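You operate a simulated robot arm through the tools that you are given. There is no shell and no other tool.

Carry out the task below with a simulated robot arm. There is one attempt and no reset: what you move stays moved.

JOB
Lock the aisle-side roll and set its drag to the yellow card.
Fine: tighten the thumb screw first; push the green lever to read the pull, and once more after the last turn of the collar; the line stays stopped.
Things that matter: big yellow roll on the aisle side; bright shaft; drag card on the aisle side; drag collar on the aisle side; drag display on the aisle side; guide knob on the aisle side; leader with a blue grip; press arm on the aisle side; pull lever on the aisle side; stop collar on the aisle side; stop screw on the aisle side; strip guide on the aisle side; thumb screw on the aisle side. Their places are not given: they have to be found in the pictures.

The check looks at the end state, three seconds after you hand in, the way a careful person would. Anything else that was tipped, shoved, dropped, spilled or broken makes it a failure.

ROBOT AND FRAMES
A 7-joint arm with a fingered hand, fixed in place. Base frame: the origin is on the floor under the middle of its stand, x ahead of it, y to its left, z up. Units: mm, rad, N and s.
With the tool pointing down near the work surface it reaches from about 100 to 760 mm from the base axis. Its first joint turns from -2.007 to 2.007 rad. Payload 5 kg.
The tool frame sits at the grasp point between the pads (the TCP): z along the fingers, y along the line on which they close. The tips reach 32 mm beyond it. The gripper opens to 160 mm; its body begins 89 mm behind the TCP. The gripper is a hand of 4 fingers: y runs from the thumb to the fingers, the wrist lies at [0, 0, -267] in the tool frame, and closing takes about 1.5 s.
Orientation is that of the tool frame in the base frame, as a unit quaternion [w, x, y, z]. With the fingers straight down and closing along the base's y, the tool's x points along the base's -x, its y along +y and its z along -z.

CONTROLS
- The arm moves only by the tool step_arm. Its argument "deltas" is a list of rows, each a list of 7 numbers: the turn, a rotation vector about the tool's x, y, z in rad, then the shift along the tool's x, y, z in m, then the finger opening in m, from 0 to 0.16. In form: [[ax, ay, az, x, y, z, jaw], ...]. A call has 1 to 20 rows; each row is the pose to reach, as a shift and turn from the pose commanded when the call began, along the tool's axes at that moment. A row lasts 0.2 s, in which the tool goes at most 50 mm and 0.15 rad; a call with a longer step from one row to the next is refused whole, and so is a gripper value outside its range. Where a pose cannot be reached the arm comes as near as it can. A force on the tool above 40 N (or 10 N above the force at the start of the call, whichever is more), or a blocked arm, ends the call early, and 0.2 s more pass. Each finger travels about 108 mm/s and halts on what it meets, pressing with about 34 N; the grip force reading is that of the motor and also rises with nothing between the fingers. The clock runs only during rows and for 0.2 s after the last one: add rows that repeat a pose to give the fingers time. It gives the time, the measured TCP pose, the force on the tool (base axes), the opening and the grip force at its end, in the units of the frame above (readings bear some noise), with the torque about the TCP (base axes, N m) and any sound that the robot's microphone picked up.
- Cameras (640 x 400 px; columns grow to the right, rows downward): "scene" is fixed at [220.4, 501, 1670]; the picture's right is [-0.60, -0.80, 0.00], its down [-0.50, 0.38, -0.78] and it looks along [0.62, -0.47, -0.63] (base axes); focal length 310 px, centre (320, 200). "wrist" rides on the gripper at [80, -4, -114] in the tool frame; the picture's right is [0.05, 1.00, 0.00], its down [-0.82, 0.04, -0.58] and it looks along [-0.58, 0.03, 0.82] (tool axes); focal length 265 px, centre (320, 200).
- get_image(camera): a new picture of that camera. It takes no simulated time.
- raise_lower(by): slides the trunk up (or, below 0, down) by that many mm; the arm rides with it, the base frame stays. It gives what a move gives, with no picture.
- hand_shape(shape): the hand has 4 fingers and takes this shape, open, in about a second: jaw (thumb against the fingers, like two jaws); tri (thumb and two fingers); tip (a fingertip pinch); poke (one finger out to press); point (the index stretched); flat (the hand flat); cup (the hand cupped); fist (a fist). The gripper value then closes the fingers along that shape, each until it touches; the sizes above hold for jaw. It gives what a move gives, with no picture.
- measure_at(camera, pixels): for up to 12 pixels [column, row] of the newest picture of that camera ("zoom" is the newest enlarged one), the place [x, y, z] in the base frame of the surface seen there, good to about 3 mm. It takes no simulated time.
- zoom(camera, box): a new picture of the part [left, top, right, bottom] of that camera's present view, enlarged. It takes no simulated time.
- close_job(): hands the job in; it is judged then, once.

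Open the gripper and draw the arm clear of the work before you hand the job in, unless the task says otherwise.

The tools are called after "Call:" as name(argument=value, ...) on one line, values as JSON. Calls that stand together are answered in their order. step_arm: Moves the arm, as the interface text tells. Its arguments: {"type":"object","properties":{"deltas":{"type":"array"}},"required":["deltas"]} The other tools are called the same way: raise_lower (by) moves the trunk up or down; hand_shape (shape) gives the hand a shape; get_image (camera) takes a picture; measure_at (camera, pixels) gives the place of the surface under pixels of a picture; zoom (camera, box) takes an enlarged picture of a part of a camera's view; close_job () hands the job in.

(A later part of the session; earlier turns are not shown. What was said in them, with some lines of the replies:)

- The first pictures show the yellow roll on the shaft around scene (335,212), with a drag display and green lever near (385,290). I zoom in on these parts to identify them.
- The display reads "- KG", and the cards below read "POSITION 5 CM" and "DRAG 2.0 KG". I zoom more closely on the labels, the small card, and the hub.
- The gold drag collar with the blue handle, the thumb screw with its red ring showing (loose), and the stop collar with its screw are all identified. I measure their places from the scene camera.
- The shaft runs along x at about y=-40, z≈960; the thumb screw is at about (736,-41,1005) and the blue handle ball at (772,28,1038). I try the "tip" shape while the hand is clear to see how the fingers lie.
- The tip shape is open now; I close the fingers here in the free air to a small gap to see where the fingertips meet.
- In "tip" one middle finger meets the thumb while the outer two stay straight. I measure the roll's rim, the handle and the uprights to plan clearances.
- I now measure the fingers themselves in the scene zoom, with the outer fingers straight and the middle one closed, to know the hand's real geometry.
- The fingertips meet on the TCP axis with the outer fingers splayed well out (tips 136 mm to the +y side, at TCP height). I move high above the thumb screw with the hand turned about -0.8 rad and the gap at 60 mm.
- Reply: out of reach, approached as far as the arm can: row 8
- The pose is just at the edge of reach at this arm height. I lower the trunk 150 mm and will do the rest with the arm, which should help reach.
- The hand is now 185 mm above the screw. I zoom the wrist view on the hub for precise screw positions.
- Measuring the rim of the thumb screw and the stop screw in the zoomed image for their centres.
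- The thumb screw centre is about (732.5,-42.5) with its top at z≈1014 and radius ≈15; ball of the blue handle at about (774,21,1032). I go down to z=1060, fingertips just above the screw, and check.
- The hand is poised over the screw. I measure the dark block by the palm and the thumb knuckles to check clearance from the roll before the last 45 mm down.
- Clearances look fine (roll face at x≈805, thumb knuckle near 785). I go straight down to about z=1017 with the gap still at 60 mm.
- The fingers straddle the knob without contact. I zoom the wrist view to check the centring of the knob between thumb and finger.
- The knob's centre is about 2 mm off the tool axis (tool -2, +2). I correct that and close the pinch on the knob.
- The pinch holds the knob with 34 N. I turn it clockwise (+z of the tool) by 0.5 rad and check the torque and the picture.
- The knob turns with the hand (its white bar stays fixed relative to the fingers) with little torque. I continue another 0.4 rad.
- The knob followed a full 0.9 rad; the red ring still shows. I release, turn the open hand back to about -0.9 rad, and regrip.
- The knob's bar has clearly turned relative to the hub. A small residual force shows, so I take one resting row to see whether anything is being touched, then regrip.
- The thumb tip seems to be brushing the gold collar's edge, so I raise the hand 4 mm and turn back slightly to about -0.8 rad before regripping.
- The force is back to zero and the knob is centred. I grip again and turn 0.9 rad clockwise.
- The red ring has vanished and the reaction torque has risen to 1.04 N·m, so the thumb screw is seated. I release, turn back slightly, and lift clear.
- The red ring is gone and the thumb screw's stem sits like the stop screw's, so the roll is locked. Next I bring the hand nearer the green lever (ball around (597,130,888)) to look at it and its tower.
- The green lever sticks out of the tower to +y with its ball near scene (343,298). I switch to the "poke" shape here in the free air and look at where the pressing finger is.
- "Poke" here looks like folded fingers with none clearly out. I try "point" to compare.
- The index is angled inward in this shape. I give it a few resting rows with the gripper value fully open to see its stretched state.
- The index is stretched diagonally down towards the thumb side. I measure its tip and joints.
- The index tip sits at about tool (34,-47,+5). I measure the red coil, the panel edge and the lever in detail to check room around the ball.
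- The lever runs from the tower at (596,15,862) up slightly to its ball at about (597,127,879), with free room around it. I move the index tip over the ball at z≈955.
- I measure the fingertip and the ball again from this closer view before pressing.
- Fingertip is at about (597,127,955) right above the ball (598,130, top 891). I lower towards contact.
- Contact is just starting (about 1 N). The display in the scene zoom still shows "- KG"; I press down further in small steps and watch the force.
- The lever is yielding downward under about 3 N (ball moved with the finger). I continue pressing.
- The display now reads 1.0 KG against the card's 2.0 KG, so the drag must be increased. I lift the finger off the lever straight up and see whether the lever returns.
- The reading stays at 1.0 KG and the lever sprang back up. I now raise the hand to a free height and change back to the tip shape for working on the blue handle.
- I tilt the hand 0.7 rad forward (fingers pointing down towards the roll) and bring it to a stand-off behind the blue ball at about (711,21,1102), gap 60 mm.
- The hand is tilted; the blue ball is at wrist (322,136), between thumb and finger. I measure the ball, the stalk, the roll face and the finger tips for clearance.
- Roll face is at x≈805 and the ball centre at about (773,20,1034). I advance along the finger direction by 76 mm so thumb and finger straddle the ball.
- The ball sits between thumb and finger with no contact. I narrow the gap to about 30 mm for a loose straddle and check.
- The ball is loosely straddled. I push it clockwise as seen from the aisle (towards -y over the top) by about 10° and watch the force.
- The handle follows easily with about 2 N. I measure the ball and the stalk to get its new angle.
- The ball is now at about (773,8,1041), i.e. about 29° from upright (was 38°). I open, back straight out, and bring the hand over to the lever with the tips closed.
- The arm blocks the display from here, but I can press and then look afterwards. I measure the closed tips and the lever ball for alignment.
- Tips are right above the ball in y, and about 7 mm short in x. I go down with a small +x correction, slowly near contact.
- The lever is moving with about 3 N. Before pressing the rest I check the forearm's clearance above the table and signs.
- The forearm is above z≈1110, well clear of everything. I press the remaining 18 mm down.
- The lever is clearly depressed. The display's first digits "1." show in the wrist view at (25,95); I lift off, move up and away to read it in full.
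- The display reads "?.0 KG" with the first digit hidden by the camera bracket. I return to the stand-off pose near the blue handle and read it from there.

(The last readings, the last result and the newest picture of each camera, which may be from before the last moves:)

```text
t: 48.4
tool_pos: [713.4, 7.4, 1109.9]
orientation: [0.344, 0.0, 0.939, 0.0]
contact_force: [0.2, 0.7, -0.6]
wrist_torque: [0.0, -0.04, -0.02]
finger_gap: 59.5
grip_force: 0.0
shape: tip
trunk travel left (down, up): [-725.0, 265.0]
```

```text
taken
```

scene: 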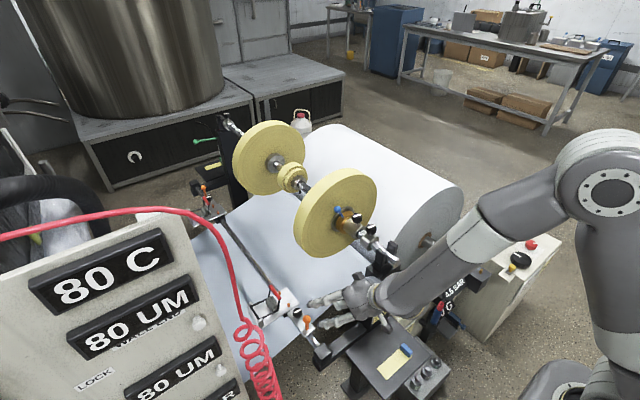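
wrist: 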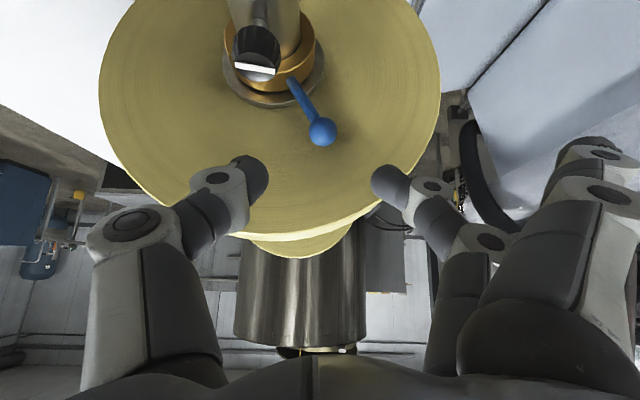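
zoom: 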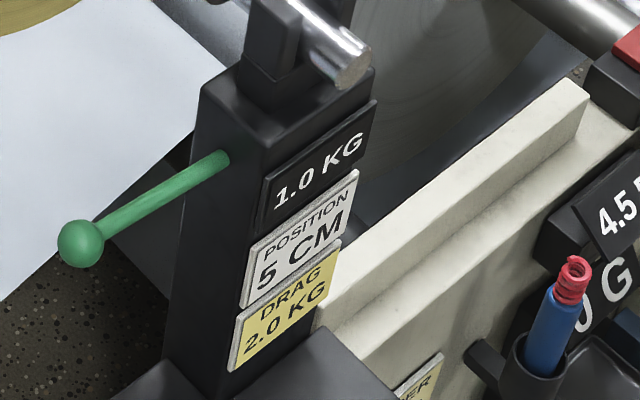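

The display still reads 1.0 KG. It is not certain the second press went deep enough, so I turn the handle further clockwise and then press more decisively. First I advance to straddle the ball again at (773,8,1041).

Call:
step_arm(deltas=[[0, 0, 0, 0.0, 0.001, 0.02, 0.06], [0, 0, 0, 0.001, 0.001, 0.04, 0.06], [0, 0, 0, 0.0015, 0.001, 0.055, 0.06], [0, 0, 0, 0.0015, 0.001, 0.066, 0.06], [0, 0, 0, 0.0015, 0.001, 0.076, 0.06], [0, 0, 0, 0.0015, 0.001, 0.076, 0.045], [0, 0, 0, 0.0015, 0.001, 0.076, 0.028], [0, 0, 0, 0.0015, 0.001, 0.076, 0.028]])

Call:
zoom(camera="wrist", box=[220, 60, 420, 220])

```text
t: 50.1
tool_pos: [761.2, 7.1, 1049.9]
orientation: [0.344, 0.001, 0.939, 0.0]
contact_force: [-0.2, 0.2, 0.4]
wrist_torque: [-0.02, -0.01, -0.02]
finger_gap: 28.9
grip_force: 0.0
shape: tip
trunk travel left (down, up): [-725.0, 265.0]
```

```text
2.50 times, centred on (320, 140) of wrist
```

zoom: 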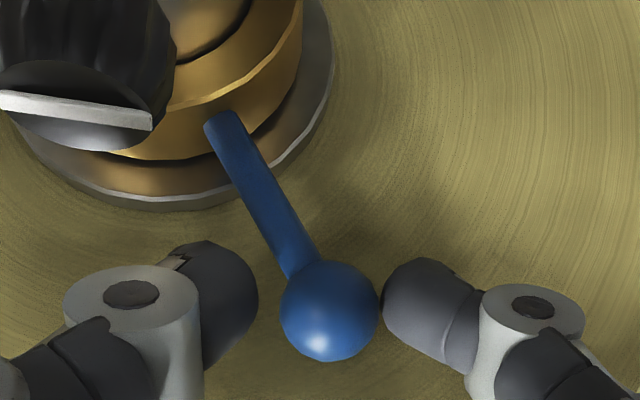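

The finger just touches the ball's +y side. I push it another 15° clockwise along its arc.

Call:
step_arm(deltas=[[0, 0, 0, -0.0014, -0.0045, -0.0017, 0.028], [0, 0, 0, -0.0027, -0.009, -0.0032, 0.028], [0, 0, 0, -0.0038, -0.0135, -0.0046, 0.028], [0, 0, 0, -0.0049, -0.018, -0.0058, 0.028], [0, 0, 0, -0.0058, -0.0225, -0.0068, 0.028], [0, 0, 0, -0.0064, -0.026, -0.0077, 0.028], [0, 0, 0, -0.0064, -0.026, -0.0077, 0.028]])

Call:
get_image(camera="wrist")

Call:
zoom(camera="wrist", box=[220, 60, 420, 220])

```text
t: 51.8
tool_pos: [760.2, -20.5, 1060.9]
orientation: [0.343, 0.0, 0.939, 0.0]
contact_force: [-1.4, 2.3, 0.8]
wrist_torque: [0.08, 0.0, 0.05]
finger_gap: 30.6
grip_force: 0.0
shape: tip
trunk travel left (down, up): [-725.0, 265.0]
```

```text
taken
```

wrist: 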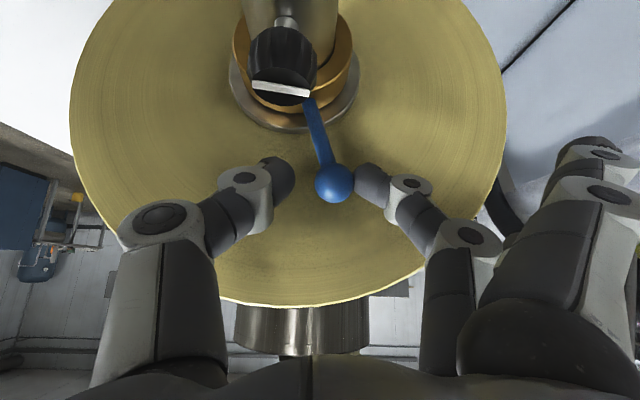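

```text
2.50 times, centred on (320, 140) of wrist
```

zoom: 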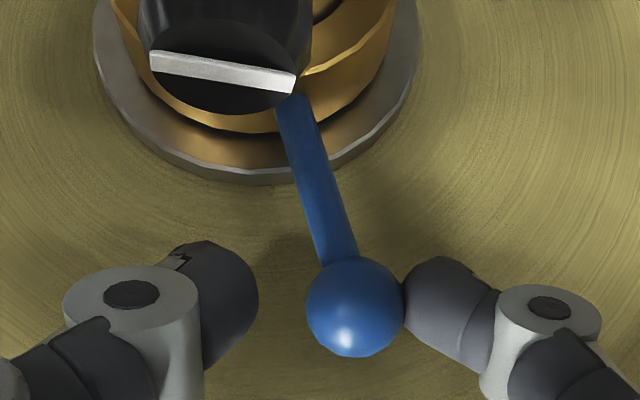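

Ball moved on; I measure it, then open, back out and take the hand, turned upright again, above the green lever with tips closed.

Call:
measure_at(camera="wrist", pixels=[[333, 183], [325, 178], [342, 188], [322, 140], [312, 110], [333, 172]])

Call:
step_arm(deltas=[[0, 0, 0, 0, 0, 0, 0.06], [0, 0, 0, 0, 0, 0, 0.06], [0, 0, 0, 0, 0, -0.025, 0.06], [0, 0, 0, 0, 0, -0.05, 0.06], [0, 0, 0, 0, 0, -0.076, 0.06], [0, 0.117, 0, 0.026, 0.025, -0.074, 0.06], [0, 0.233, 0, 0.052, 0.05, -0.0725, 0.06], [0, 0.35, 0, 0.078, 0.075, -0.0707, 0.04], [0, 0.467, 0, 0.1045, 0.1, -0.069, 0.02], [0, 0.583, 0, 0.131, 0.125, -0.067, 0.0], [0, 0.7, 0, 0.1568, 0.1505, -0.0653, 0.0], [0, 0.7, 0, 0.1568, 0.1505, -0.0653, 0.0], [0, 0.7, 0, 0.1568, 0.1505, -0.0653, 0.0]])

Call:
get_image(camera="wrist")

Call:
zoom(camera="scene", box=[310, 190, 430, 330])

```text
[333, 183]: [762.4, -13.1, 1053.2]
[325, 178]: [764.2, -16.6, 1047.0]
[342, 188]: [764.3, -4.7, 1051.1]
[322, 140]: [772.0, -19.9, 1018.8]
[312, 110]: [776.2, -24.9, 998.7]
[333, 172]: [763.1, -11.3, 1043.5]
```

```text
t: 54.5
tool_pos: [596.1, 134.8, 1012.0]
orientation: [0.0, -0.001, 1.0, 0.0]
contact_force: [0.3, 0.5, 0.8]
wrist_torque: [-0.04, 0.01, -0.02]
finger_gap: 0.0
grip_force: 34.1
shape: tip
trunk travel left (down, up): [-725.0, 265.0]
```

```text
taken
```

wrist: 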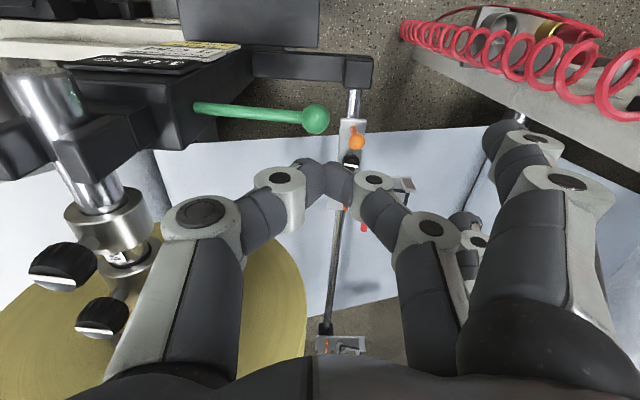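

```text
2.86 times, centred on (370, 260) of scene
```

zoom: 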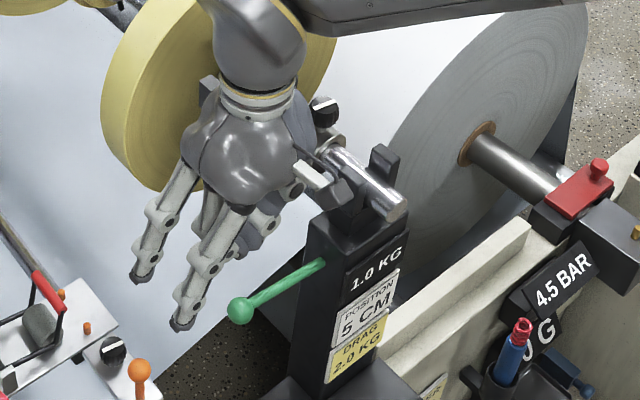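

The display is visible from the scene camera with this pose. Ball of handle is now about 16.5° from upright. I go down onto the lever's ball.

Call:
step_arm(deltas=[[0, 0, 0, -0.002, -0.004, 0.03, 0.0], [0, 0, 0, -0.002, -0.004, 0.06, 0.0], [0, 0, 0, -0.002, -0.004, 0.08, 0.0], [0, 0, 0, -0.002, -0.004, 0.088, 0.0], [0, 0, 0, -0.002, -0.004, 0.096, 0.0], [0, 0, 0, -0.002, -0.004, 0.104, 0.0], [0, 0, 0, -0.002, -0.004, 0.112, 0.0], [0, 0, 0, -0.002, -0.004, 0.118, 0.0]])

Call:
zoom(camera="scene", box=[320, 230, 420, 330])

Call:
get_image(camera="wrist")

```text
t: 56.4
tool_pos: [600.6, 127.2, 892.5]
orientation: [0.0, -0.001, 1.0, -0.001]
contact_force: [-1.4, 1.2, 2.8]
wrist_torque: [0.07, 0.0, 0.03]
finger_gap: 0.0
grip_force: 34.3
shape: tip
trunk travel left (down, up): [-725.0, 265.0]
```

```text
4.00 times, centred on (370, 280) of scene
```

zoom: 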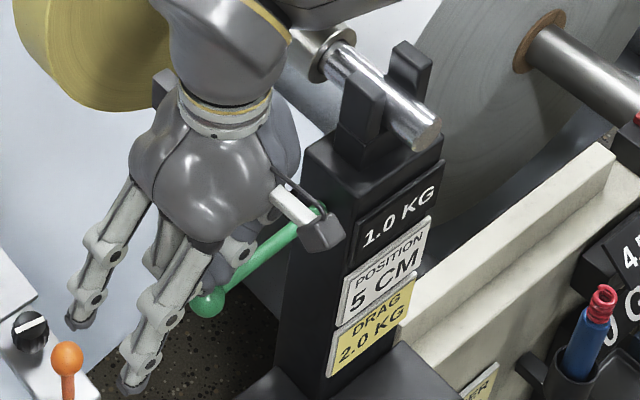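

```text
taken
```

wrist: 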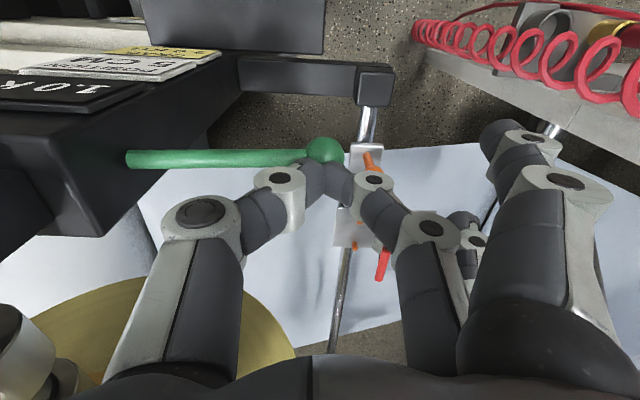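

The lever is going down (ball at zoom (208,302)), display still 1.0 KG. I press another 15 mm.

Call:
step_arm(deltas=[[0, 0, 0, 0, 0, 0.005, 0.0], [0, 0, 0, 0, 0, 0.01, 0.0], [0, 0, 0, 0, 0, 0.015, 0.0], [0, 0, 0, 0, 0, 0.015, 0.0]])

Call:
zoom(camera="scene", box=[320, 230, 420, 330])

```text
t: 57.4
tool_pos: [600.6, 127.5, 877.3]
orientation: [-0.001, 0.0, 1.0, 0.0]
contact_force: [-0.9, 1.0, 4.2]
wrist_torque: [-0.01, -0.02, 0.01]
finger_gap: 0.0
grip_force: 34.0
shape: tip
trunk travel left (down, up): [-725.0, 265.0]
```

```text
4.00 times, centred on (370, 280) of scene
```

zoom: 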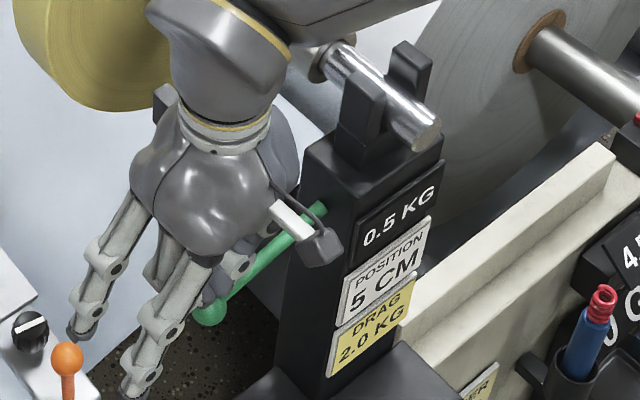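

The display now reads 0.5 KG: turning towards -y lowers the drag, so the handle has to go the other way (towards +y and down), well past the starting angle. I lift off the lever and bring the hand to a stand-off by the handle, tilted and rolled about 50° so the closing direction follows the handle's arc.

Call:
step_arm(deltas=[[0, 0, 0, 0, 0, -0.03, 0.0], [0, 0, 0, 0, 0, -0.065, 0.0], [0, 0, 0, 0, 0, -0.1, 0.0], [0, 0, 0, 0, 0, -0.14, 0.02], [0.1045, -0.0818, -0.0381, -0.0138, -0.0109, -0.1496, 0.04], [0.209, -0.1635, -0.0763, -0.0276, -0.0219, -0.1593, 0.06], [0.3135, -0.2453, -0.1144, -0.0413, -0.0328, -0.1689, 0.06], [0.418, -0.327, -0.1525, -0.0551, -0.0438, -0.1785, 0.06], [0.5225, -0.4088, -0.1906, -0.0689, -0.0547, -0.1881, 0.06], [0.627, -0.4905, -0.2288, -0.0827, -0.0656, -0.1978, 0.06], [0.7315, -0.5723, -0.2669, -0.0964, -0.0766, -0.2074, 0.06], [0.836, -0.654, -0.305, -0.1102, -0.0875, -0.217, 0.06], [0.836, -0.654, -0.305, -0.1102, -0.0875, -0.217, 0.06]])

Call:
get_image(camera="wrist")

Call:
get_image(camera="scene")

```text
t: 60.1
tool_pos: [710.1, 42.7, 1094.4]
orientation: [0.312, -0.146, 0.851, -0.397]
contact_force: [-0.3, 1.8, -1.0]
wrist_torque: [0.05, 0.04, -0.02]
finger_gap: 59.9
grip_force: 0.1
shape: tip
trunk travel left (down, up): [-725.0, 265.0]
```

```text
taken
```

wrist: 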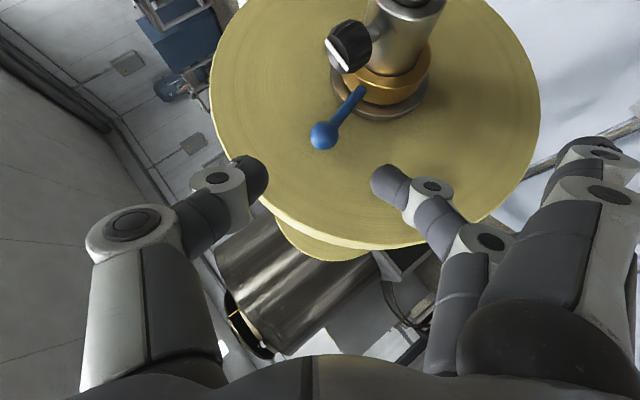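

```text
taken
```

scene: 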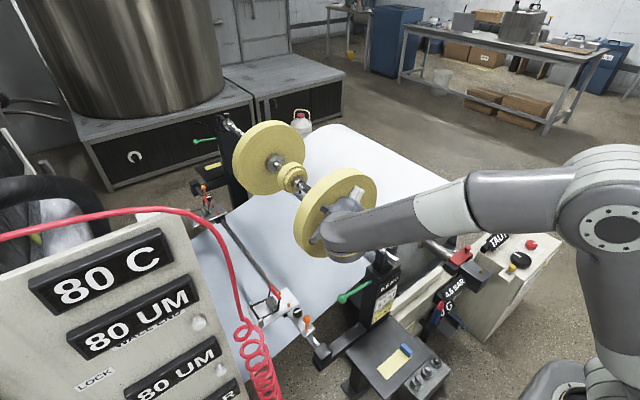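

The ball is at wrist (323,136), with the thumb on its upper side and the finger on its lower side. I measure it before advancing.

Call:
measure_at(camera="wrist", pixels=[[323, 136], [316, 132], [331, 140], [345, 108], [360, 92], [323, 128], [450, 150], [350, 200], [320, 145]])

Call:
zoom(camera="scene", box=[290, 150, 430, 280])

```text
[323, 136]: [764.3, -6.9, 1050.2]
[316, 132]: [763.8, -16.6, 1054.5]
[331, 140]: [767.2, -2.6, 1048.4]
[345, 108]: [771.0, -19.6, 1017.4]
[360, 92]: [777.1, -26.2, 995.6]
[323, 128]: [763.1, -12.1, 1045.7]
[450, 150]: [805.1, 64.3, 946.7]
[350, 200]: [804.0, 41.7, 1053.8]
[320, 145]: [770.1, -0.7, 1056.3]
```

```text
3.08 times, centred on (360, 215) of scene
```

zoom: 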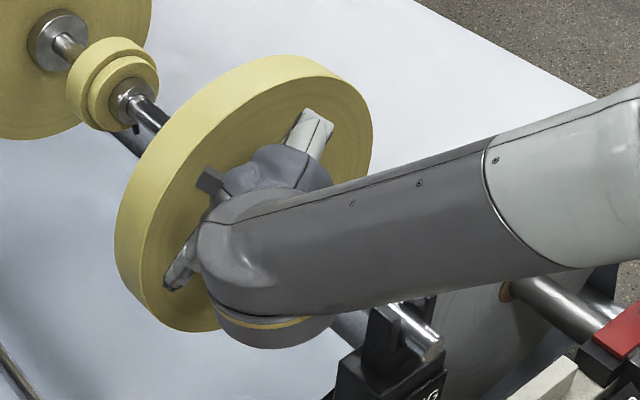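

Everything lines up: the ball centre is 81 mm straight ahead along the finger direction. I advance and then narrow the gap.

Call:
step_arm(deltas=[[0, 0, 0, 0, 0, 0.02, 0.06], [0, 0, 0, 0, 0, 0.04, 0.06], [0, 0, 0, 0, 0, 0.055, 0.06], [0, 0, 0, 0, 0, 0.068, 0.06], [0, 0, 0, 0, 0, 0.078, 0.06], [0, 0, 0, 0, 0, 0.08, 0.06], [0, 0, 0, 0, 0, 0.08, 0.045], [0, 0, 0, 0, 0, 0.08, 0.03], [0, 0, 0, 0, 0, 0.08, 0.03]])

Call:
get_image(camera="wrist")

Call:
zoom(camera="wrist", box=[220, 60, 420, 220])

```text
t: 62.1
tool_pos: [763.7, -7.9, 1053.1]
orientation: [0.312, -0.146, 0.852, -0.395]
contact_force: [0.6, 1.0, 0.4]
wrist_torque: [0.01, -0.02, 0.0]
finger_gap: 31.0
grip_force: 0.0
shape: tip
trunk travel left (down, up): [-725.0, 265.0]
```

```text
taken
```

wrist: 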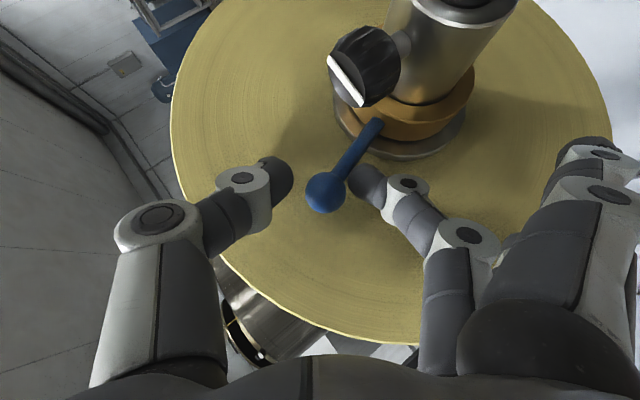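

```text
2.50 times, centred on (320, 140) of wrist
```

zoom: 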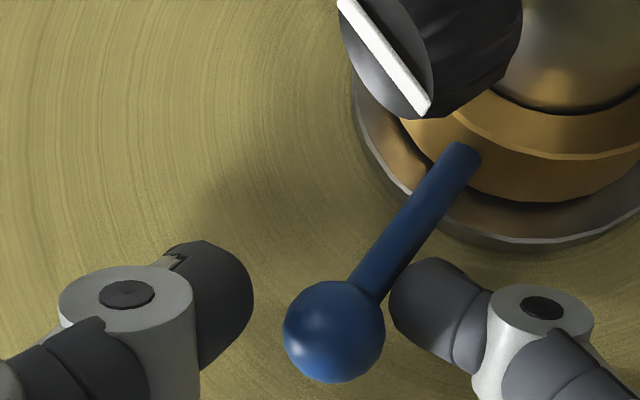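

The ball is straddled, nearer to the finger than the thumb. I shift 3 mm along the closing direction and narrow the gap.

Call:
step_arm(deltas=[[0, 0, 0, -0.001, 0.0035, 0.001, 0.03], [0, 0, 0, -0.001, 0.0035, 0.001, 0.025], [0, 0, 0, -0.001, 0.0035, 0.001, 0.025]])

Call:
zoom(camera="wrist", box=[220, 60, 420, 220])

```text
t: 63.0
tool_pos: [765.7, -4.5, 1049.9]
orientation: [0.311, -0.145, 0.851, -0.397]
contact_force: [0.0, 0.2, 0.2]
wrist_torque: [0.02, 0.02, 0.01]
finger_gap: 25.5
grip_force: 0.0
shape: tip
trunk travel left (down, up): [-725.0, 265.0]
```

```text
2.50 times, centred on (320, 140) of wrist
```

zoom: 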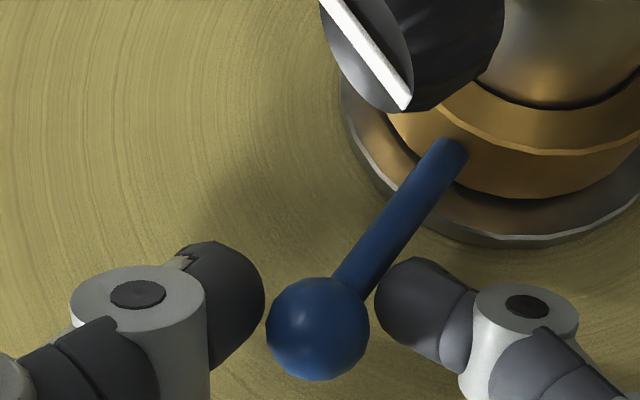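

Thumb and finger now sit closely on both sides. I carry the handle along its arc to about 60° from upright, in small steps.

Call:
step_arm(deltas=[[0, 0, 0, -0.002, 0.0057, -0.0024, 0.025], [0, 0, 0, -0.004, 0.0115, -0.0047, 0.025], [0, 0, 0, -0.0055, 0.0172, -0.0065, 0.025], [0, 0, 0, -0.007, 0.023, -0.0083, 0.025], [0, 0, 0, -0.008, 0.029, -0.0095, 0.025], [0, 0, 0, -0.009, 0.035, -0.0106, 0.025], [0, 0, 0, -0.0095, 0.0412, -0.0113, 0.025], [0, 0, 0, -0.01, 0.0474, -0.0119, 0.025], [0, 0, 0, -0.01, 0.0536, -0.012, 0.025], [0, 0, 0, -0.0101, 0.0599, -0.012, 0.025], [0, 0, 0, -0.0096, 0.066, -0.0115, 0.025], [0, 0, 0, -0.0091, 0.0722, -0.0108, 0.025], [0, 0, 0, -0.0091, 0.0722, -0.0108, 0.025]])

Call:
get_image(camera="wrist")

Call:
zoom(camera="wrist", box=[220, 60, 420, 220])

```text
t: 65.8
tool_pos: [765.2, 51.9, 1008.2]
orientation: [0.31, -0.146, 0.851, -0.397]
contact_force: [-0.2, -0.1, 0.8]
wrist_torque: [-0.02, 0.01, -0.01]
finger_gap: 25.4
grip_force: 0.1
shape: tip
trunk travel left (down, up): [-725.0, 265.0]
```

```text
taken
```

wrist: 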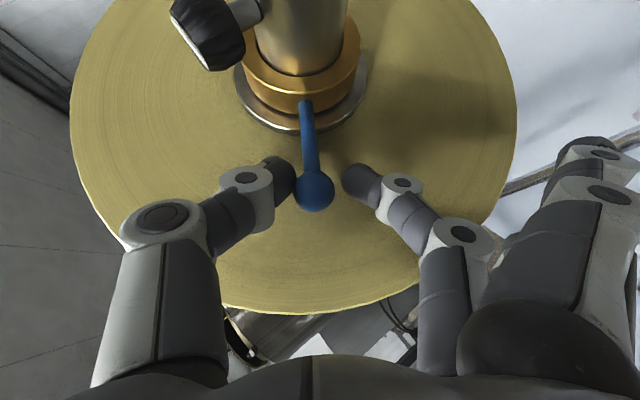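

```text
2.50 times, centred on (320, 140) of wrist
```

zoom: 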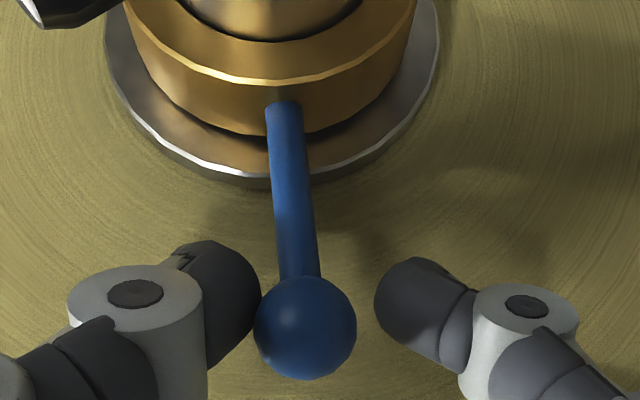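

The handle followed. I measure the ball to get its angle.

Call:
measure_at(camera="wrist", pixels=[[316, 190], [308, 186], [324, 195], [311, 140], [305, 108], [316, 180], [316, 200]])

```text
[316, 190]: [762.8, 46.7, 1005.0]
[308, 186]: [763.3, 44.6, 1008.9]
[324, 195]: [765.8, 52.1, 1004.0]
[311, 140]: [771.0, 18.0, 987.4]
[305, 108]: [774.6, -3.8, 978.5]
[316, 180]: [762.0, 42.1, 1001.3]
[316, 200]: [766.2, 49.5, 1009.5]
```

The ball is at about (773,44,1003), around 60° from upright. I open, back out straight, and return upright above the lever to take a reading.

Call:
step_arm(deltas=[[0, 0, 0, 0, 0, 0, 0.05], [0, 0, 0, 0, 0, 0, 0.06], [0, 0, 0, 0, 0, -0.027, 0.06], [0, 0, 0, 0, 0, -0.054, 0.06], [0, 0, 0, 0, 0, -0.081, 0.06], [-0.1045, 0.0818, 0.0381, 0.01, 0.004, -0.091, 0.06], [-0.209, 0.1635, 0.0763, 0.02, 0.008, -0.1011, 0.06], [-0.3135, 0.2453, 0.1144, 0.03, 0.012, -0.1112, 0.06], [-0.418, 0.327, 0.1525, 0.04, 0.016, -0.1212, 0.04], [-0.5225, 0.4088, 0.1906, 0.05, 0.02, -0.1313, 0.02], [-0.627, 0.4905, 0.2288, 0.06, 0.024, -0.1413, 0.0], [-0.7315, 0.5723, 0.2669, 0.07, 0.028, -0.1514, 0.0], [-0.836, 0.654, 0.305, 0.0801, 0.0319, -0.1614, 0.0], [-0.836, 0.654, 0.305, 0.0801, 0.0319, -0.1614, 0.0]])

Call:
get_image(camera="wrist")

Call:
zoom(camera="scene", box=[300, 180, 430, 330])

```text
t: 68.8
tool_pos: [597.7, 129.0, 1026.4]
orientation: [0.0, 0.0, 1.0, 0.001]
contact_force: [-0.7, -1.1, -0.5]
wrist_torque: [-0.04, 0.01, 0.01]
finger_gap: 0.0
grip_force: 33.8
shape: tip
trunk travel left (down, up): [-725.0, 265.0]
```

```text
taken
```

wrist: 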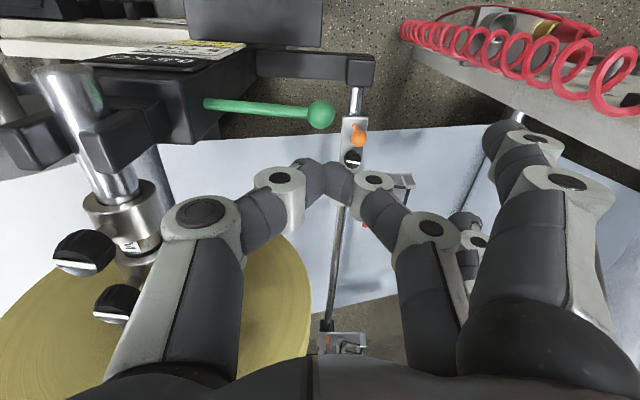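

```text
2.67 times, centred on (365, 255) of scene
```

zoom: 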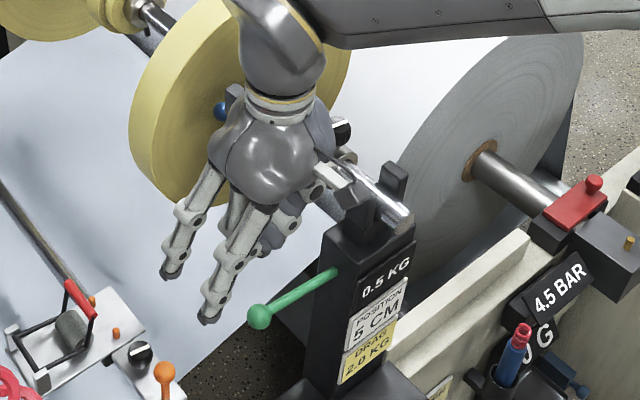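

The hand is upright above the lever at (598,129). I press it down to the same depth as the last effective press (z≈876).

Call:
step_arm(deltas=[[0, 0, 0, -0.002, -0.001, 0.04, 0.0], [0, 0, 0, -0.002, -0.001, 0.075, 0.0], [0, 0, 0, -0.002, -0.001, 0.098, 0.0], [0, 0, 0, -0.002, -0.001, 0.108, 0.0], [0, 0, 0, -0.002, -0.001, 0.116, 0.0], [0, 0, 0, -0.002, -0.001, 0.124, 0.0], [0, 0, 0, -0.002, -0.001, 0.132, 0.0], [0, 0, 0, -0.002, -0.001, 0.14, 0.0], [0, 0, 0, -0.002, -0.001, 0.147, 0.0], [0, 0, 0, -0.002, -0.001, 0.152, 0.0], [0, 0, 0, -0.002, -0.001, 0.152, 0.0]])

Call:
zoom(camera="scene", box=[320, 230, 420, 330])

```text
t: 71.2
tool_pos: [600.1, 125.7, 874.8]
orientation: [0.001, -0.001, 1.0, 0.0]
contact_force: [0.7, 3.4, 4.2]
wrist_torque: [0.1, -0.06, 0.0]
finger_gap: 0.0
grip_force: 33.6
shape: tip
trunk travel left (down, up): [-725.0, 265.0]
```

```text
4.00 times, centred on (370, 280) of scene
```

zoom: 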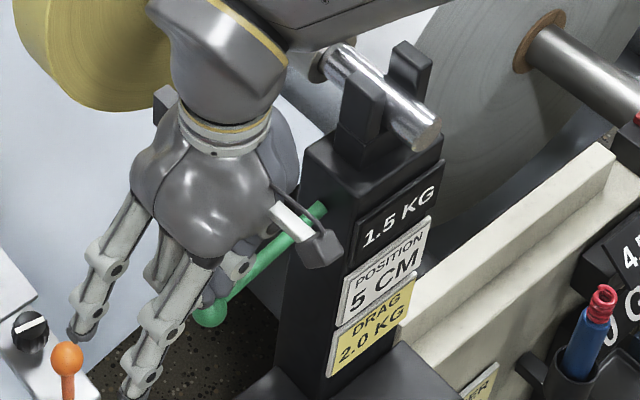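

The display shows 1.5 KG at about 60°, so about 21° per 0.5 KG; 2.0 should be near 81°. I lift off the lever and return to the rolled stand-off by the handle.

Call:
step_arm(deltas=[[0, 0, 0, 0, 0, -0.03, 0.0], [0, 0, 0, 0, 0, -0.07, 0.0], [0, 0, 0, 0, 0, -0.11, 0.0], [0, 0, 0, 0, 0, -0.15, 0.02], [0.1045, -0.0818, -0.0381, -0.0142, -0.0034, -0.1529, 0.04], [0.209, -0.1635, -0.0763, -0.0284, -0.0067, -0.1557, 0.06], [0.3135, -0.2453, -0.1144, -0.0426, -0.0101, -0.1586, 0.06], [0.418, -0.327, -0.1525, -0.0568, -0.0134, -0.1614, 0.06], [0.5225, -0.4088, -0.1906, -0.071, -0.0168, -0.1643, 0.06], [0.627, -0.4905, -0.2288, -0.0852, -0.0202, -0.1671, 0.06], [0.7315, -0.5723, -0.2669, -0.0994, -0.0235, -0.17, 0.06], [0.836, -0.654, -0.305, -0.1136, -0.0269, -0.1728, 0.06], [0.836, -0.654, -0.305, -0.1136, -0.0269, -0.1728, 0.06]])

Call:
get_image(camera="wrist")

Call:
measure_at(camera="wrist", pixels=[[320, 140], [315, 138], [325, 145], [311, 110], [305, 90]])

```text
t: 74.0
tool_pos: [715.6, 100.2, 1046.2]
orientation: [0.311, -0.145, 0.851, -0.398]
contact_force: [0.9, 0.3, 0.4]
wrist_torque: [-0.01, -0.02, 0.0]
finger_gap: 59.2
grip_force: 0.1
shape: tip
trunk travel left (down, up): [-725.0, 265.0]
```

```text
taken
```

wrist: 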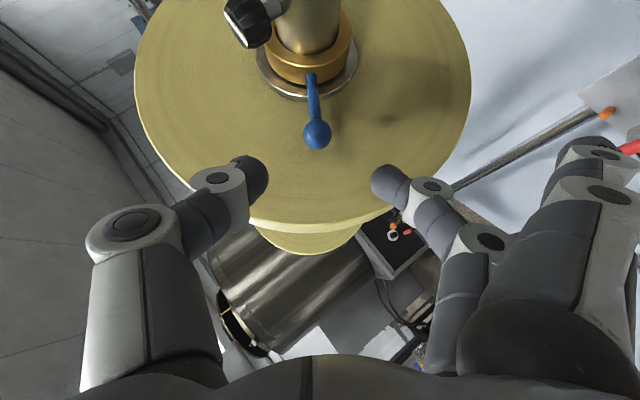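

```text
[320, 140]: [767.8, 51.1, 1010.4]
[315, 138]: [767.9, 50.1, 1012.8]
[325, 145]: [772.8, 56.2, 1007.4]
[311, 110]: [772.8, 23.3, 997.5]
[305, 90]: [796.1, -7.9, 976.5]
```

The ball is where I left it. I advance 79 mm, close the gap to a near straddle and check.

Call:
step_arm(deltas=[[0, 0, 0, 0.0005, -0.0005, 0.02, 0.06], [0, 0, 0, 0.001, -0.001, 0.04, 0.06], [0, 0, 0, 0.0016, -0.002, 0.055, 0.06], [0, 0, 0, 0.0016, -0.002, 0.068, 0.06], [0, 0, 0, 0.0016, -0.002, 0.077, 0.06], [0, 0, 0, 0.0016, -0.002, 0.079, 0.06], [0, 0, 0, 0.0016, -0.002, 0.079, 0.04], [0, 0, 0, 0.0016, -0.002, 0.079, 0.025], [0, 0, 0, 0.0016, -0.002, 0.079, 0.025]])

Call:
zoom(camera="wrist", box=[220, 60, 420, 220])

```text
t: 76.0
tool_pos: [764.6, 50.8, 1009.4]
orientation: [0.311, -0.145, 0.852, -0.397]
contact_force: [-0.1, -0.9, -1.0]
wrist_torque: [0.0, -0.03, -0.01]
finger_gap: 25.5
grip_force: 0.1
shape: tip
trunk travel left (down, up): [-725.0, 265.0]
```

```text
2.50 times, centred on (320, 140) of wrist
```

zoom: 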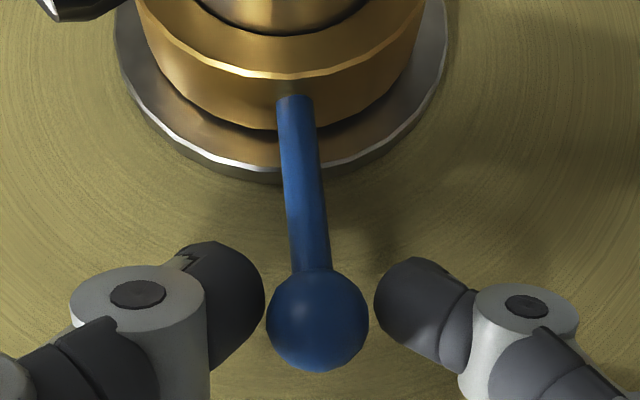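

Straddled again. I carry the handle from about 60° down to about 81° from upright.

Call:
step_arm(deltas=[[0, 0, 0, 0.0009, 0.006, 0.0011, 0.025], [0, 0, 0, 0.0018, 0.012, 0.0022, 0.025], [0, 0, 0, 0.0032, 0.018, 0.0038, 0.025], [0, 0, 0, 0.0047, 0.0238, 0.0056, 0.025], [0, 0, 0, 0.0065, 0.03, 0.0078, 0.025], [0, 0, 0, 0.0084, 0.036, 0.01, 0.025], [0, 0, 0, 0.0084, 0.036, 0.01, 0.025]])

Call:
get_image(camera="wrist")

Call:
measure_at(camera="wrist", pixels=[[310, 190], [302, 186], [318, 195], [300, 140], [294, 108], [310, 180], [310, 200]])

Call:
zoom(camera="wrist", box=[220, 60, 420, 220])

```text
t: 77.5
tool_pos: [763.5, 64.9, 972.6]
orientation: [0.311, -0.145, 0.851, -0.397]
contact_force: [0.7, 0.0, 0.7]
wrist_torque: [-0.02, -0.01, 0.02]
finger_gap: 25.2
grip_force: 0.1
shape: tip
trunk travel left (down, up): [-725.0, 265.0]
```

```text
taken
```

wrist: 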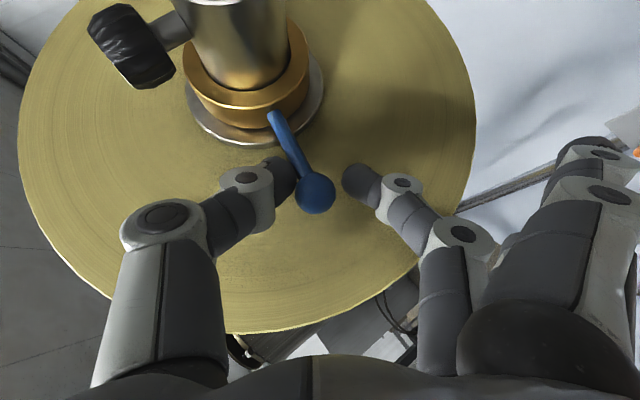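

```text
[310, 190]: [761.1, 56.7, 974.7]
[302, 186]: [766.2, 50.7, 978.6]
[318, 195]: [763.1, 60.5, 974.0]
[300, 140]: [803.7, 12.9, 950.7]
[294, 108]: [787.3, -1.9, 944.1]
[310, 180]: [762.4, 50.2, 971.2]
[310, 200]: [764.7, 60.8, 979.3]
```

```text
2.50 times, centred on (320, 140) of wrist
```

zoom: 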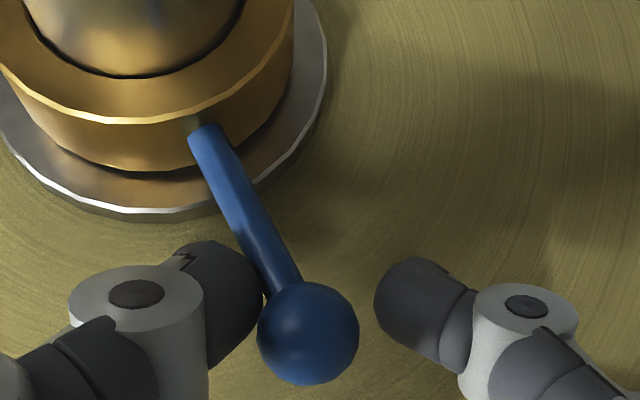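

The ball is at about (772.5,56,972), around 78°. I open, back out and go for another reading at the lever.

Call:
step_arm(deltas=[[0, 0, 0, 0, 0, 0, 0.05], [0, 0, 0, 0, 0, 0, 0.06], [0, 0, 0, 0, 0, -0.027, 0.06], [0, 0, 0, 0, 0, -0.054, 0.06], [0, 0, 0, 0, 0, -0.081, 0.06], [-0.1045, 0.0818, 0.0381, 0.0088, -0.0005, -0.0922, 0.06], [-0.209, 0.1635, 0.0763, 0.0176, -0.0009, -0.1033, 0.06], [-0.3135, 0.2453, 0.1144, 0.0264, -0.0014, -0.1145, 0.06], [-0.418, 0.327, 0.1525, 0.0352, -0.0019, -0.1256, 0.04], [-0.5225, 0.4088, 0.1906, 0.044, -0.0023, -0.1368, 0.02], [-0.627, 0.4905, 0.2288, 0.0528, -0.0028, -0.1479, 0.0], [-0.7315, 0.5723, 0.2669, 0.0616, -0.0032, -0.1591, 0.0], [-0.836, 0.654, 0.305, 0.0704, -0.0037, -0.1702, 0.0], [-0.836, 0.654, 0.305, 0.0704, -0.0037, -0.1702, 0.0]])

Call:
zoom(camera="scene", box=[300, 180, 430, 330])

```text
t: 80.5
tool_pos: [599.3, 127.7, 1029.6]
orientation: [0.0, 0.0, 1.0, 0.0]
contact_force: [0.4, -0.3, 0.5]
wrist_torque: [0.02, -0.01, -0.01]
finger_gap: 0.0
grip_force: 33.8
shape: tip
trunk travel left (down, up): [-725.0, 265.0]
```

```text
2.67 times, centred on (365, 255) of scene
```

zoom: 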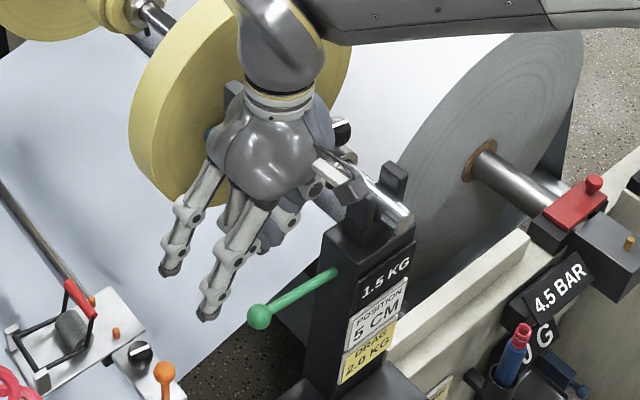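

The display holds 1.5 KG from the last reading. I press the lever down to z≈875 for the new reading.

Call:
step_arm(deltas=[[0, 0, 0, -0.001, 0, 0.04, 0.0], [0, 0, 0, -0.001, 0, 0.075, 0.0], [0, 0, 0, -0.001, 0, 0.098, 0.0], [0, 0, 0, -0.001, 0, 0.11, 0.0], [0, 0, 0, -0.001, 0, 0.118, 0.0], [0, 0, 0, -0.001, 0, 0.126, 0.0], [0, 0, 0, -0.001, 0, 0.134, 0.0], [0, 0, 0, -0.001, 0, 0.142, 0.0], [0, 0, 0, -0.001, 0, 0.149, 0.0], [0, 0, 0, -0.001, 0, 0.155, 0.0], [0, 0, 0, -0.001, 0, 0.155, 0.0]])

Call:
zoom(camera="scene", box=[320, 230, 420, 330])

```text
t: 83.0
tool_pos: [601.4, 126.1, 876.0]
orientation: [0.001, -0.001, 1.0, 0.0]
contact_force: [1.2, 0.4, 3.7]
wrist_torque: [0.03, 0.02, -0.05]
finger_gap: 0.1
grip_force: 33.7
shape: tip
trunk travel left (down, up): [-725.0, 265.0]
```

```text
4.00 times, centred on (370, 280) of scene
```

zoom: 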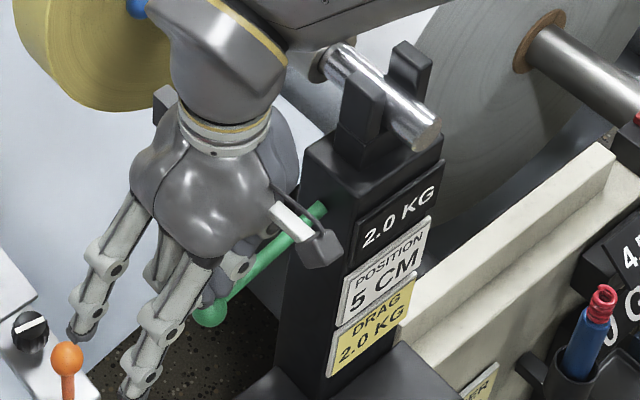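

The display now reads 2.0 KG, matching the yellow card. I lift off the lever, rise well clear with the hand open, and check the final state.

Call:
step_arm(deltas=[[0, 0, 0, 0, 0, -0.03, 0.0], [0, 0, 0, 0, 0, -0.07, 0.0], [0, 0, 0, 0, 0, -0.11, 0.0], [0, 0, 0, 0, 0, -0.15, 0.03], [0, 0, 0, 0.01, -0.01, -0.19, 0.06], [0, 0, 0, 0.03, -0.03, -0.23, 0.09], [0, 0, 0, 0.05, -0.06, -0.27, 0.12], [0, 0, 0, 0.08, -0.1, -0.3, 0.15], [0, 0, 0, 0.11, -0.13, -0.32, 0.16], [0, 0, 0, 0.14, -0.16, -0.33, 0.16], [0, 0, 0, 0.14, -0.16, -0.33, 0.16]])

Call:
get_image(camera="scene")

Call:
zoom(camera="scene", box=[325, 200, 405, 250])

Call:
zoom(camera="scene", box=[330, 240, 430, 340])

Call:
get_image(camera="wrist")

```text
refused: row 7 steps farther than a row can; nothing moved
```

```text
taken
```

scene: 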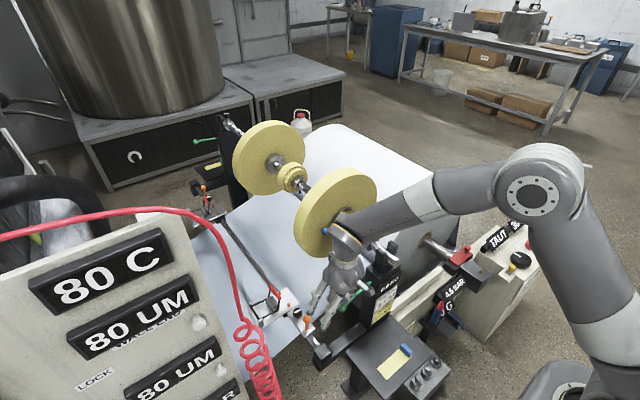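

```text
8.00 times, centred on (365, 225) of scene
```

zoom: 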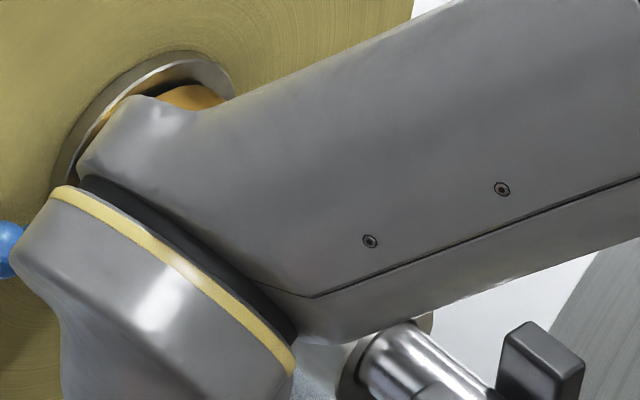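

```text
4.00 times, centred on (380, 290) of scene
```

zoom: 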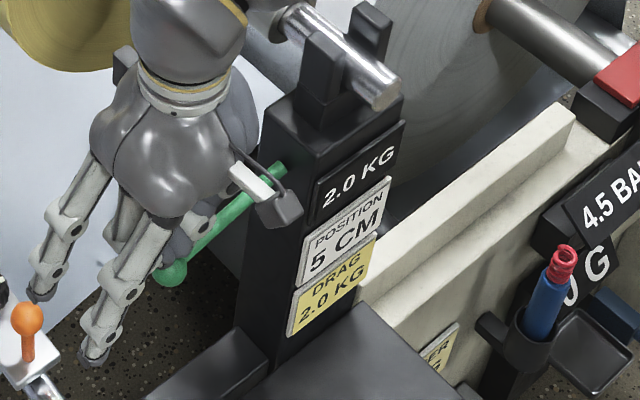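

```text
taken
```

wrist: 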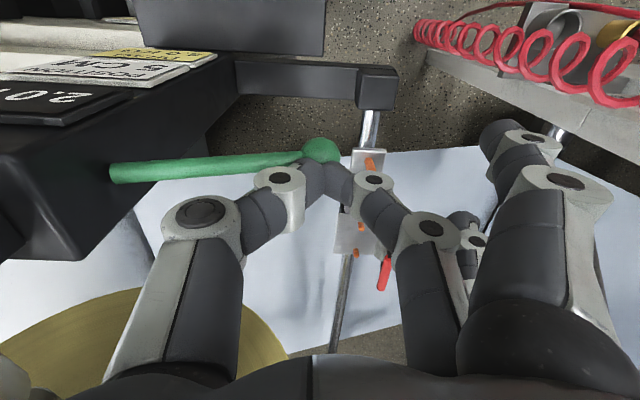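

The call was refused for a too-long row, and nothing moved. I repeat the lift with shorter steps: straight up first, then back.

Call:
step_arm(deltas=[[0, 0, 0, 0, 0, -0.03, 0.0], [0, 0, 0, 0, 0, -0.065, 0.0], [0, 0, 0, 0, 0, -0.1, 0.0], [0, 0, 0, 0, 0, -0.135, 0.03], [0, 0, 0, 0, 0, -0.17, 0.06], [0, 0, 0, 0, 0, -0.205, 0.08], [0, 0, 0, 0, 0, -0.24, 0.1], [0, 0, 0, 0, 0, -0.27, 0.12], [0, 0, 0, 0, 0, -0.3, 0.14], [0, 0, 0, 0.02, -0.02, -0.32, 0.16], [0, 0, 0, 0.04, -0.04, -0.33, 0.16], [0, 0, 0, 0.065, -0.065, -0.33, 0.16], [0, 0, 0, 0.09, -0.09, -0.33, 0.16], [0, 0, 0, 0.115, -0.115, -0.33, 0.16], [0, 0, 0, 0.14, -0.14, -0.33, 0.16], [0, 0, 0, 0.14, -0.14, -0.33, 0.16]])

Call:
get_image(camera="scene")

Call:
zoom(camera="scene", box=[325, 200, 405, 250])

Call:
zoom(camera="scene", box=[330, 240, 430, 340])

Call:
get_image(camera="wrist")

```text
t: 86.3
tool_pos: [459.8, -13.0, 1205.2]
orientation: [0.0, -0.001, 1.0, -0.001]
contact_force: [-0.2, -0.6, -0.5]
wrist_torque: [0.01, 0.01, -0.02]
finger_gap: 159.9
grip_force: 0.1
shape: tip
trunk travel left (down, up): [-725.0, 265.0]
```

```text
taken
```

scene: 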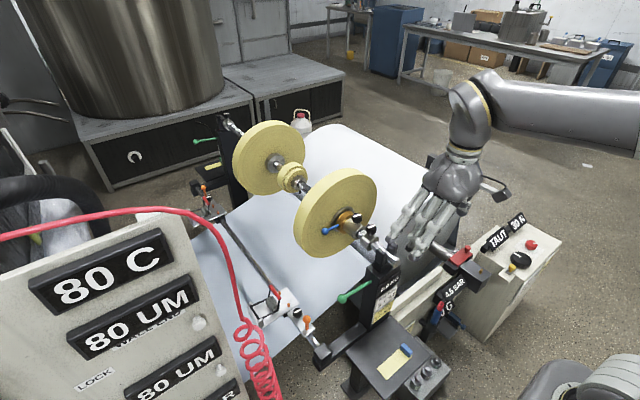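

```text
8.00 times, centred on (365, 225) of scene
```

zoom: 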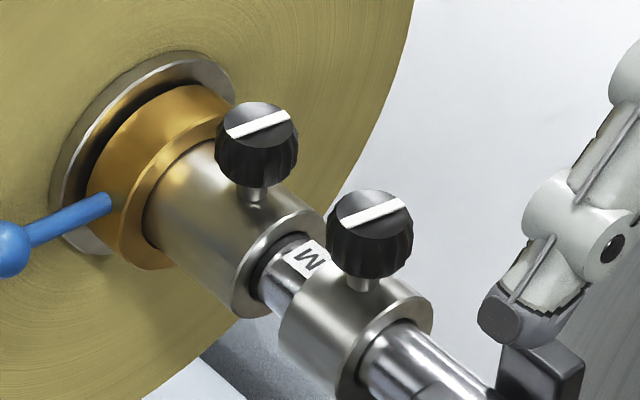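

```text
4.00 times, centred on (380, 290) of scene
```

zoom: 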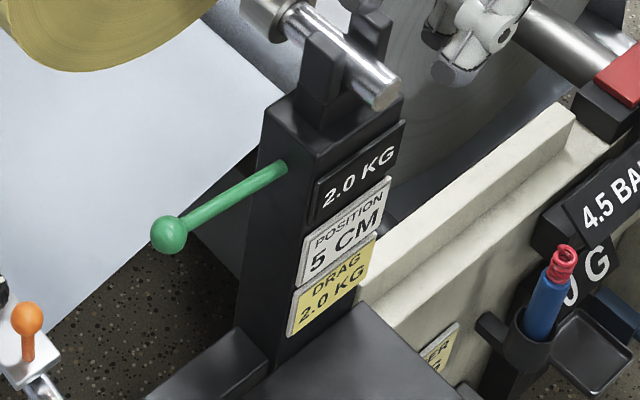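

```text
taken
```

wrist: 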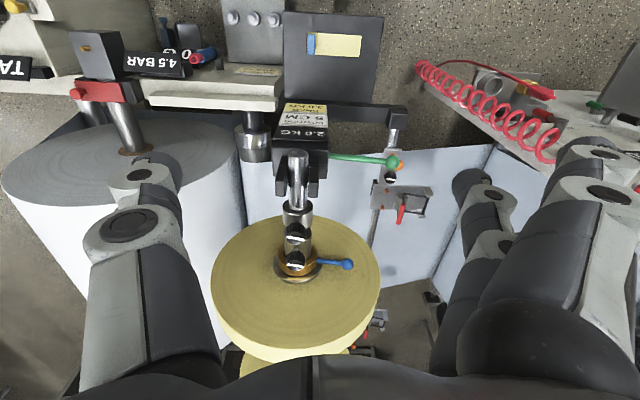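

Display 2.0 KG, lever returned, thumb screw without red, and the hub/stop-collar gap unchanged. I check the handle's final place and that nothing else changed on the line controls.

Call:
measure_at(camera="wrist", pixels=[[348, 264], [330, 262], [318, 261], [296, 232], [295, 257]])

Call:
zoom(camera="scene", box=[430, 200, 570, 340])

Call:
zoom(camera="scene", box=[240, 260, 350, 380])

```text
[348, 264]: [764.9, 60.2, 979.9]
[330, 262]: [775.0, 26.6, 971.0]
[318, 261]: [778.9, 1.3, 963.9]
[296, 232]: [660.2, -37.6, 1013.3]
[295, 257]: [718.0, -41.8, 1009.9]
```

```text
2.86 times, centred on (500, 270) of scene
```

zoom: 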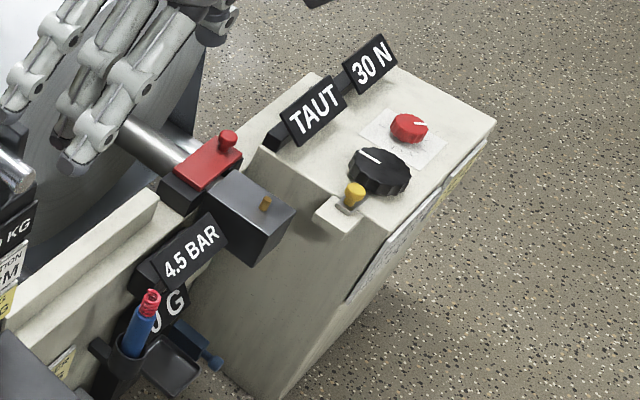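

```text
3.33 times, centred on (295, 320) of scene
```

zoom: 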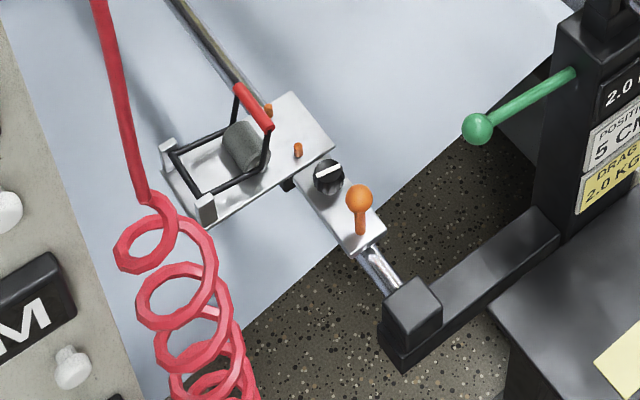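

Nothing else has changed: TAUT 30 N, 4.5 BAR, the guide and press arm look as at the start. I raise the trunk to draw the open hand further clear before handing in.

Call:
raise_lower(by=150)

Call:
zoom(camera="scene", box=[310, 190, 430, 330])

```text
t: 88.1
tool_pos: [459.7, -12.1, 1356.1]
orientation: [0.0, -0.001, 1.0, 0.0]
contact_force: [0.2, 0.0, -0.2]
wrist_torque: [-0.02, 0.02, -0.02]
finger_gap: 159.9
grip_force: 0.1
shape: tip
trunk travel left (down, up): [-875.0, 115.0]
```

```text
2.86 times, centred on (370, 260) of scene
```

zoom: 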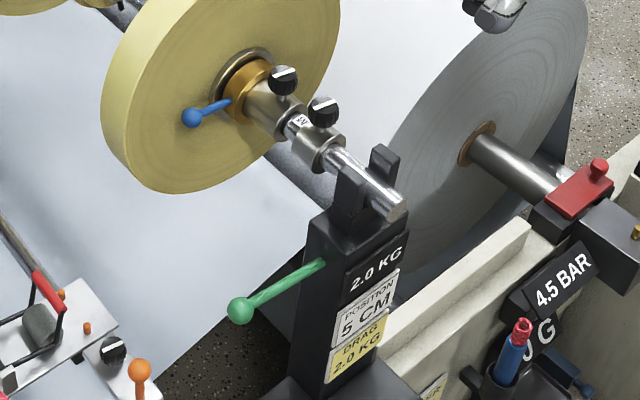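

The thumb screw is tight, the display reads 2.0 KG like the yellow card after the last push of the lever, the line is stopped, and the hand is open and clear. I hand the job in.

Call:
close_job()

```text
The job is handed in.
```

The aisle-side roll is locked, and its drag display reads 2.0 KG, the same as the yellow card. I have handed the job in; the result of the check hasn't come back.

- **Thumb screw:** I tightened it first. Its red ring is gone, and it stopped turning, with the torque reading about 1 N·m.
- **Drag:** The first push of the green lever read 1.0 KG. My first turn of the collar was the wrong way and lowered the reading to 0.5 KG, so I turned it back and on to 2.0 KG.
- **Last reading:** I pushed the lever once more after the final turn of the collar, and that push gave 2.0 KG. The readings I saw were all multiples of 0.5 KG, so I can't say how finely the display resolves. The handle angle fits a drag of about 2.0 KG.
- **Line and surroundings:** I touched no line controls. The TAUT, 30 N and 4.5 BAR displays, the guide and the gap at the stop collar look as they did at the start. During the screw work the thumb briefly brushed the collar's edge with about 3 N, and I saw no movement from it.

The hand is open and raised clear of the work.
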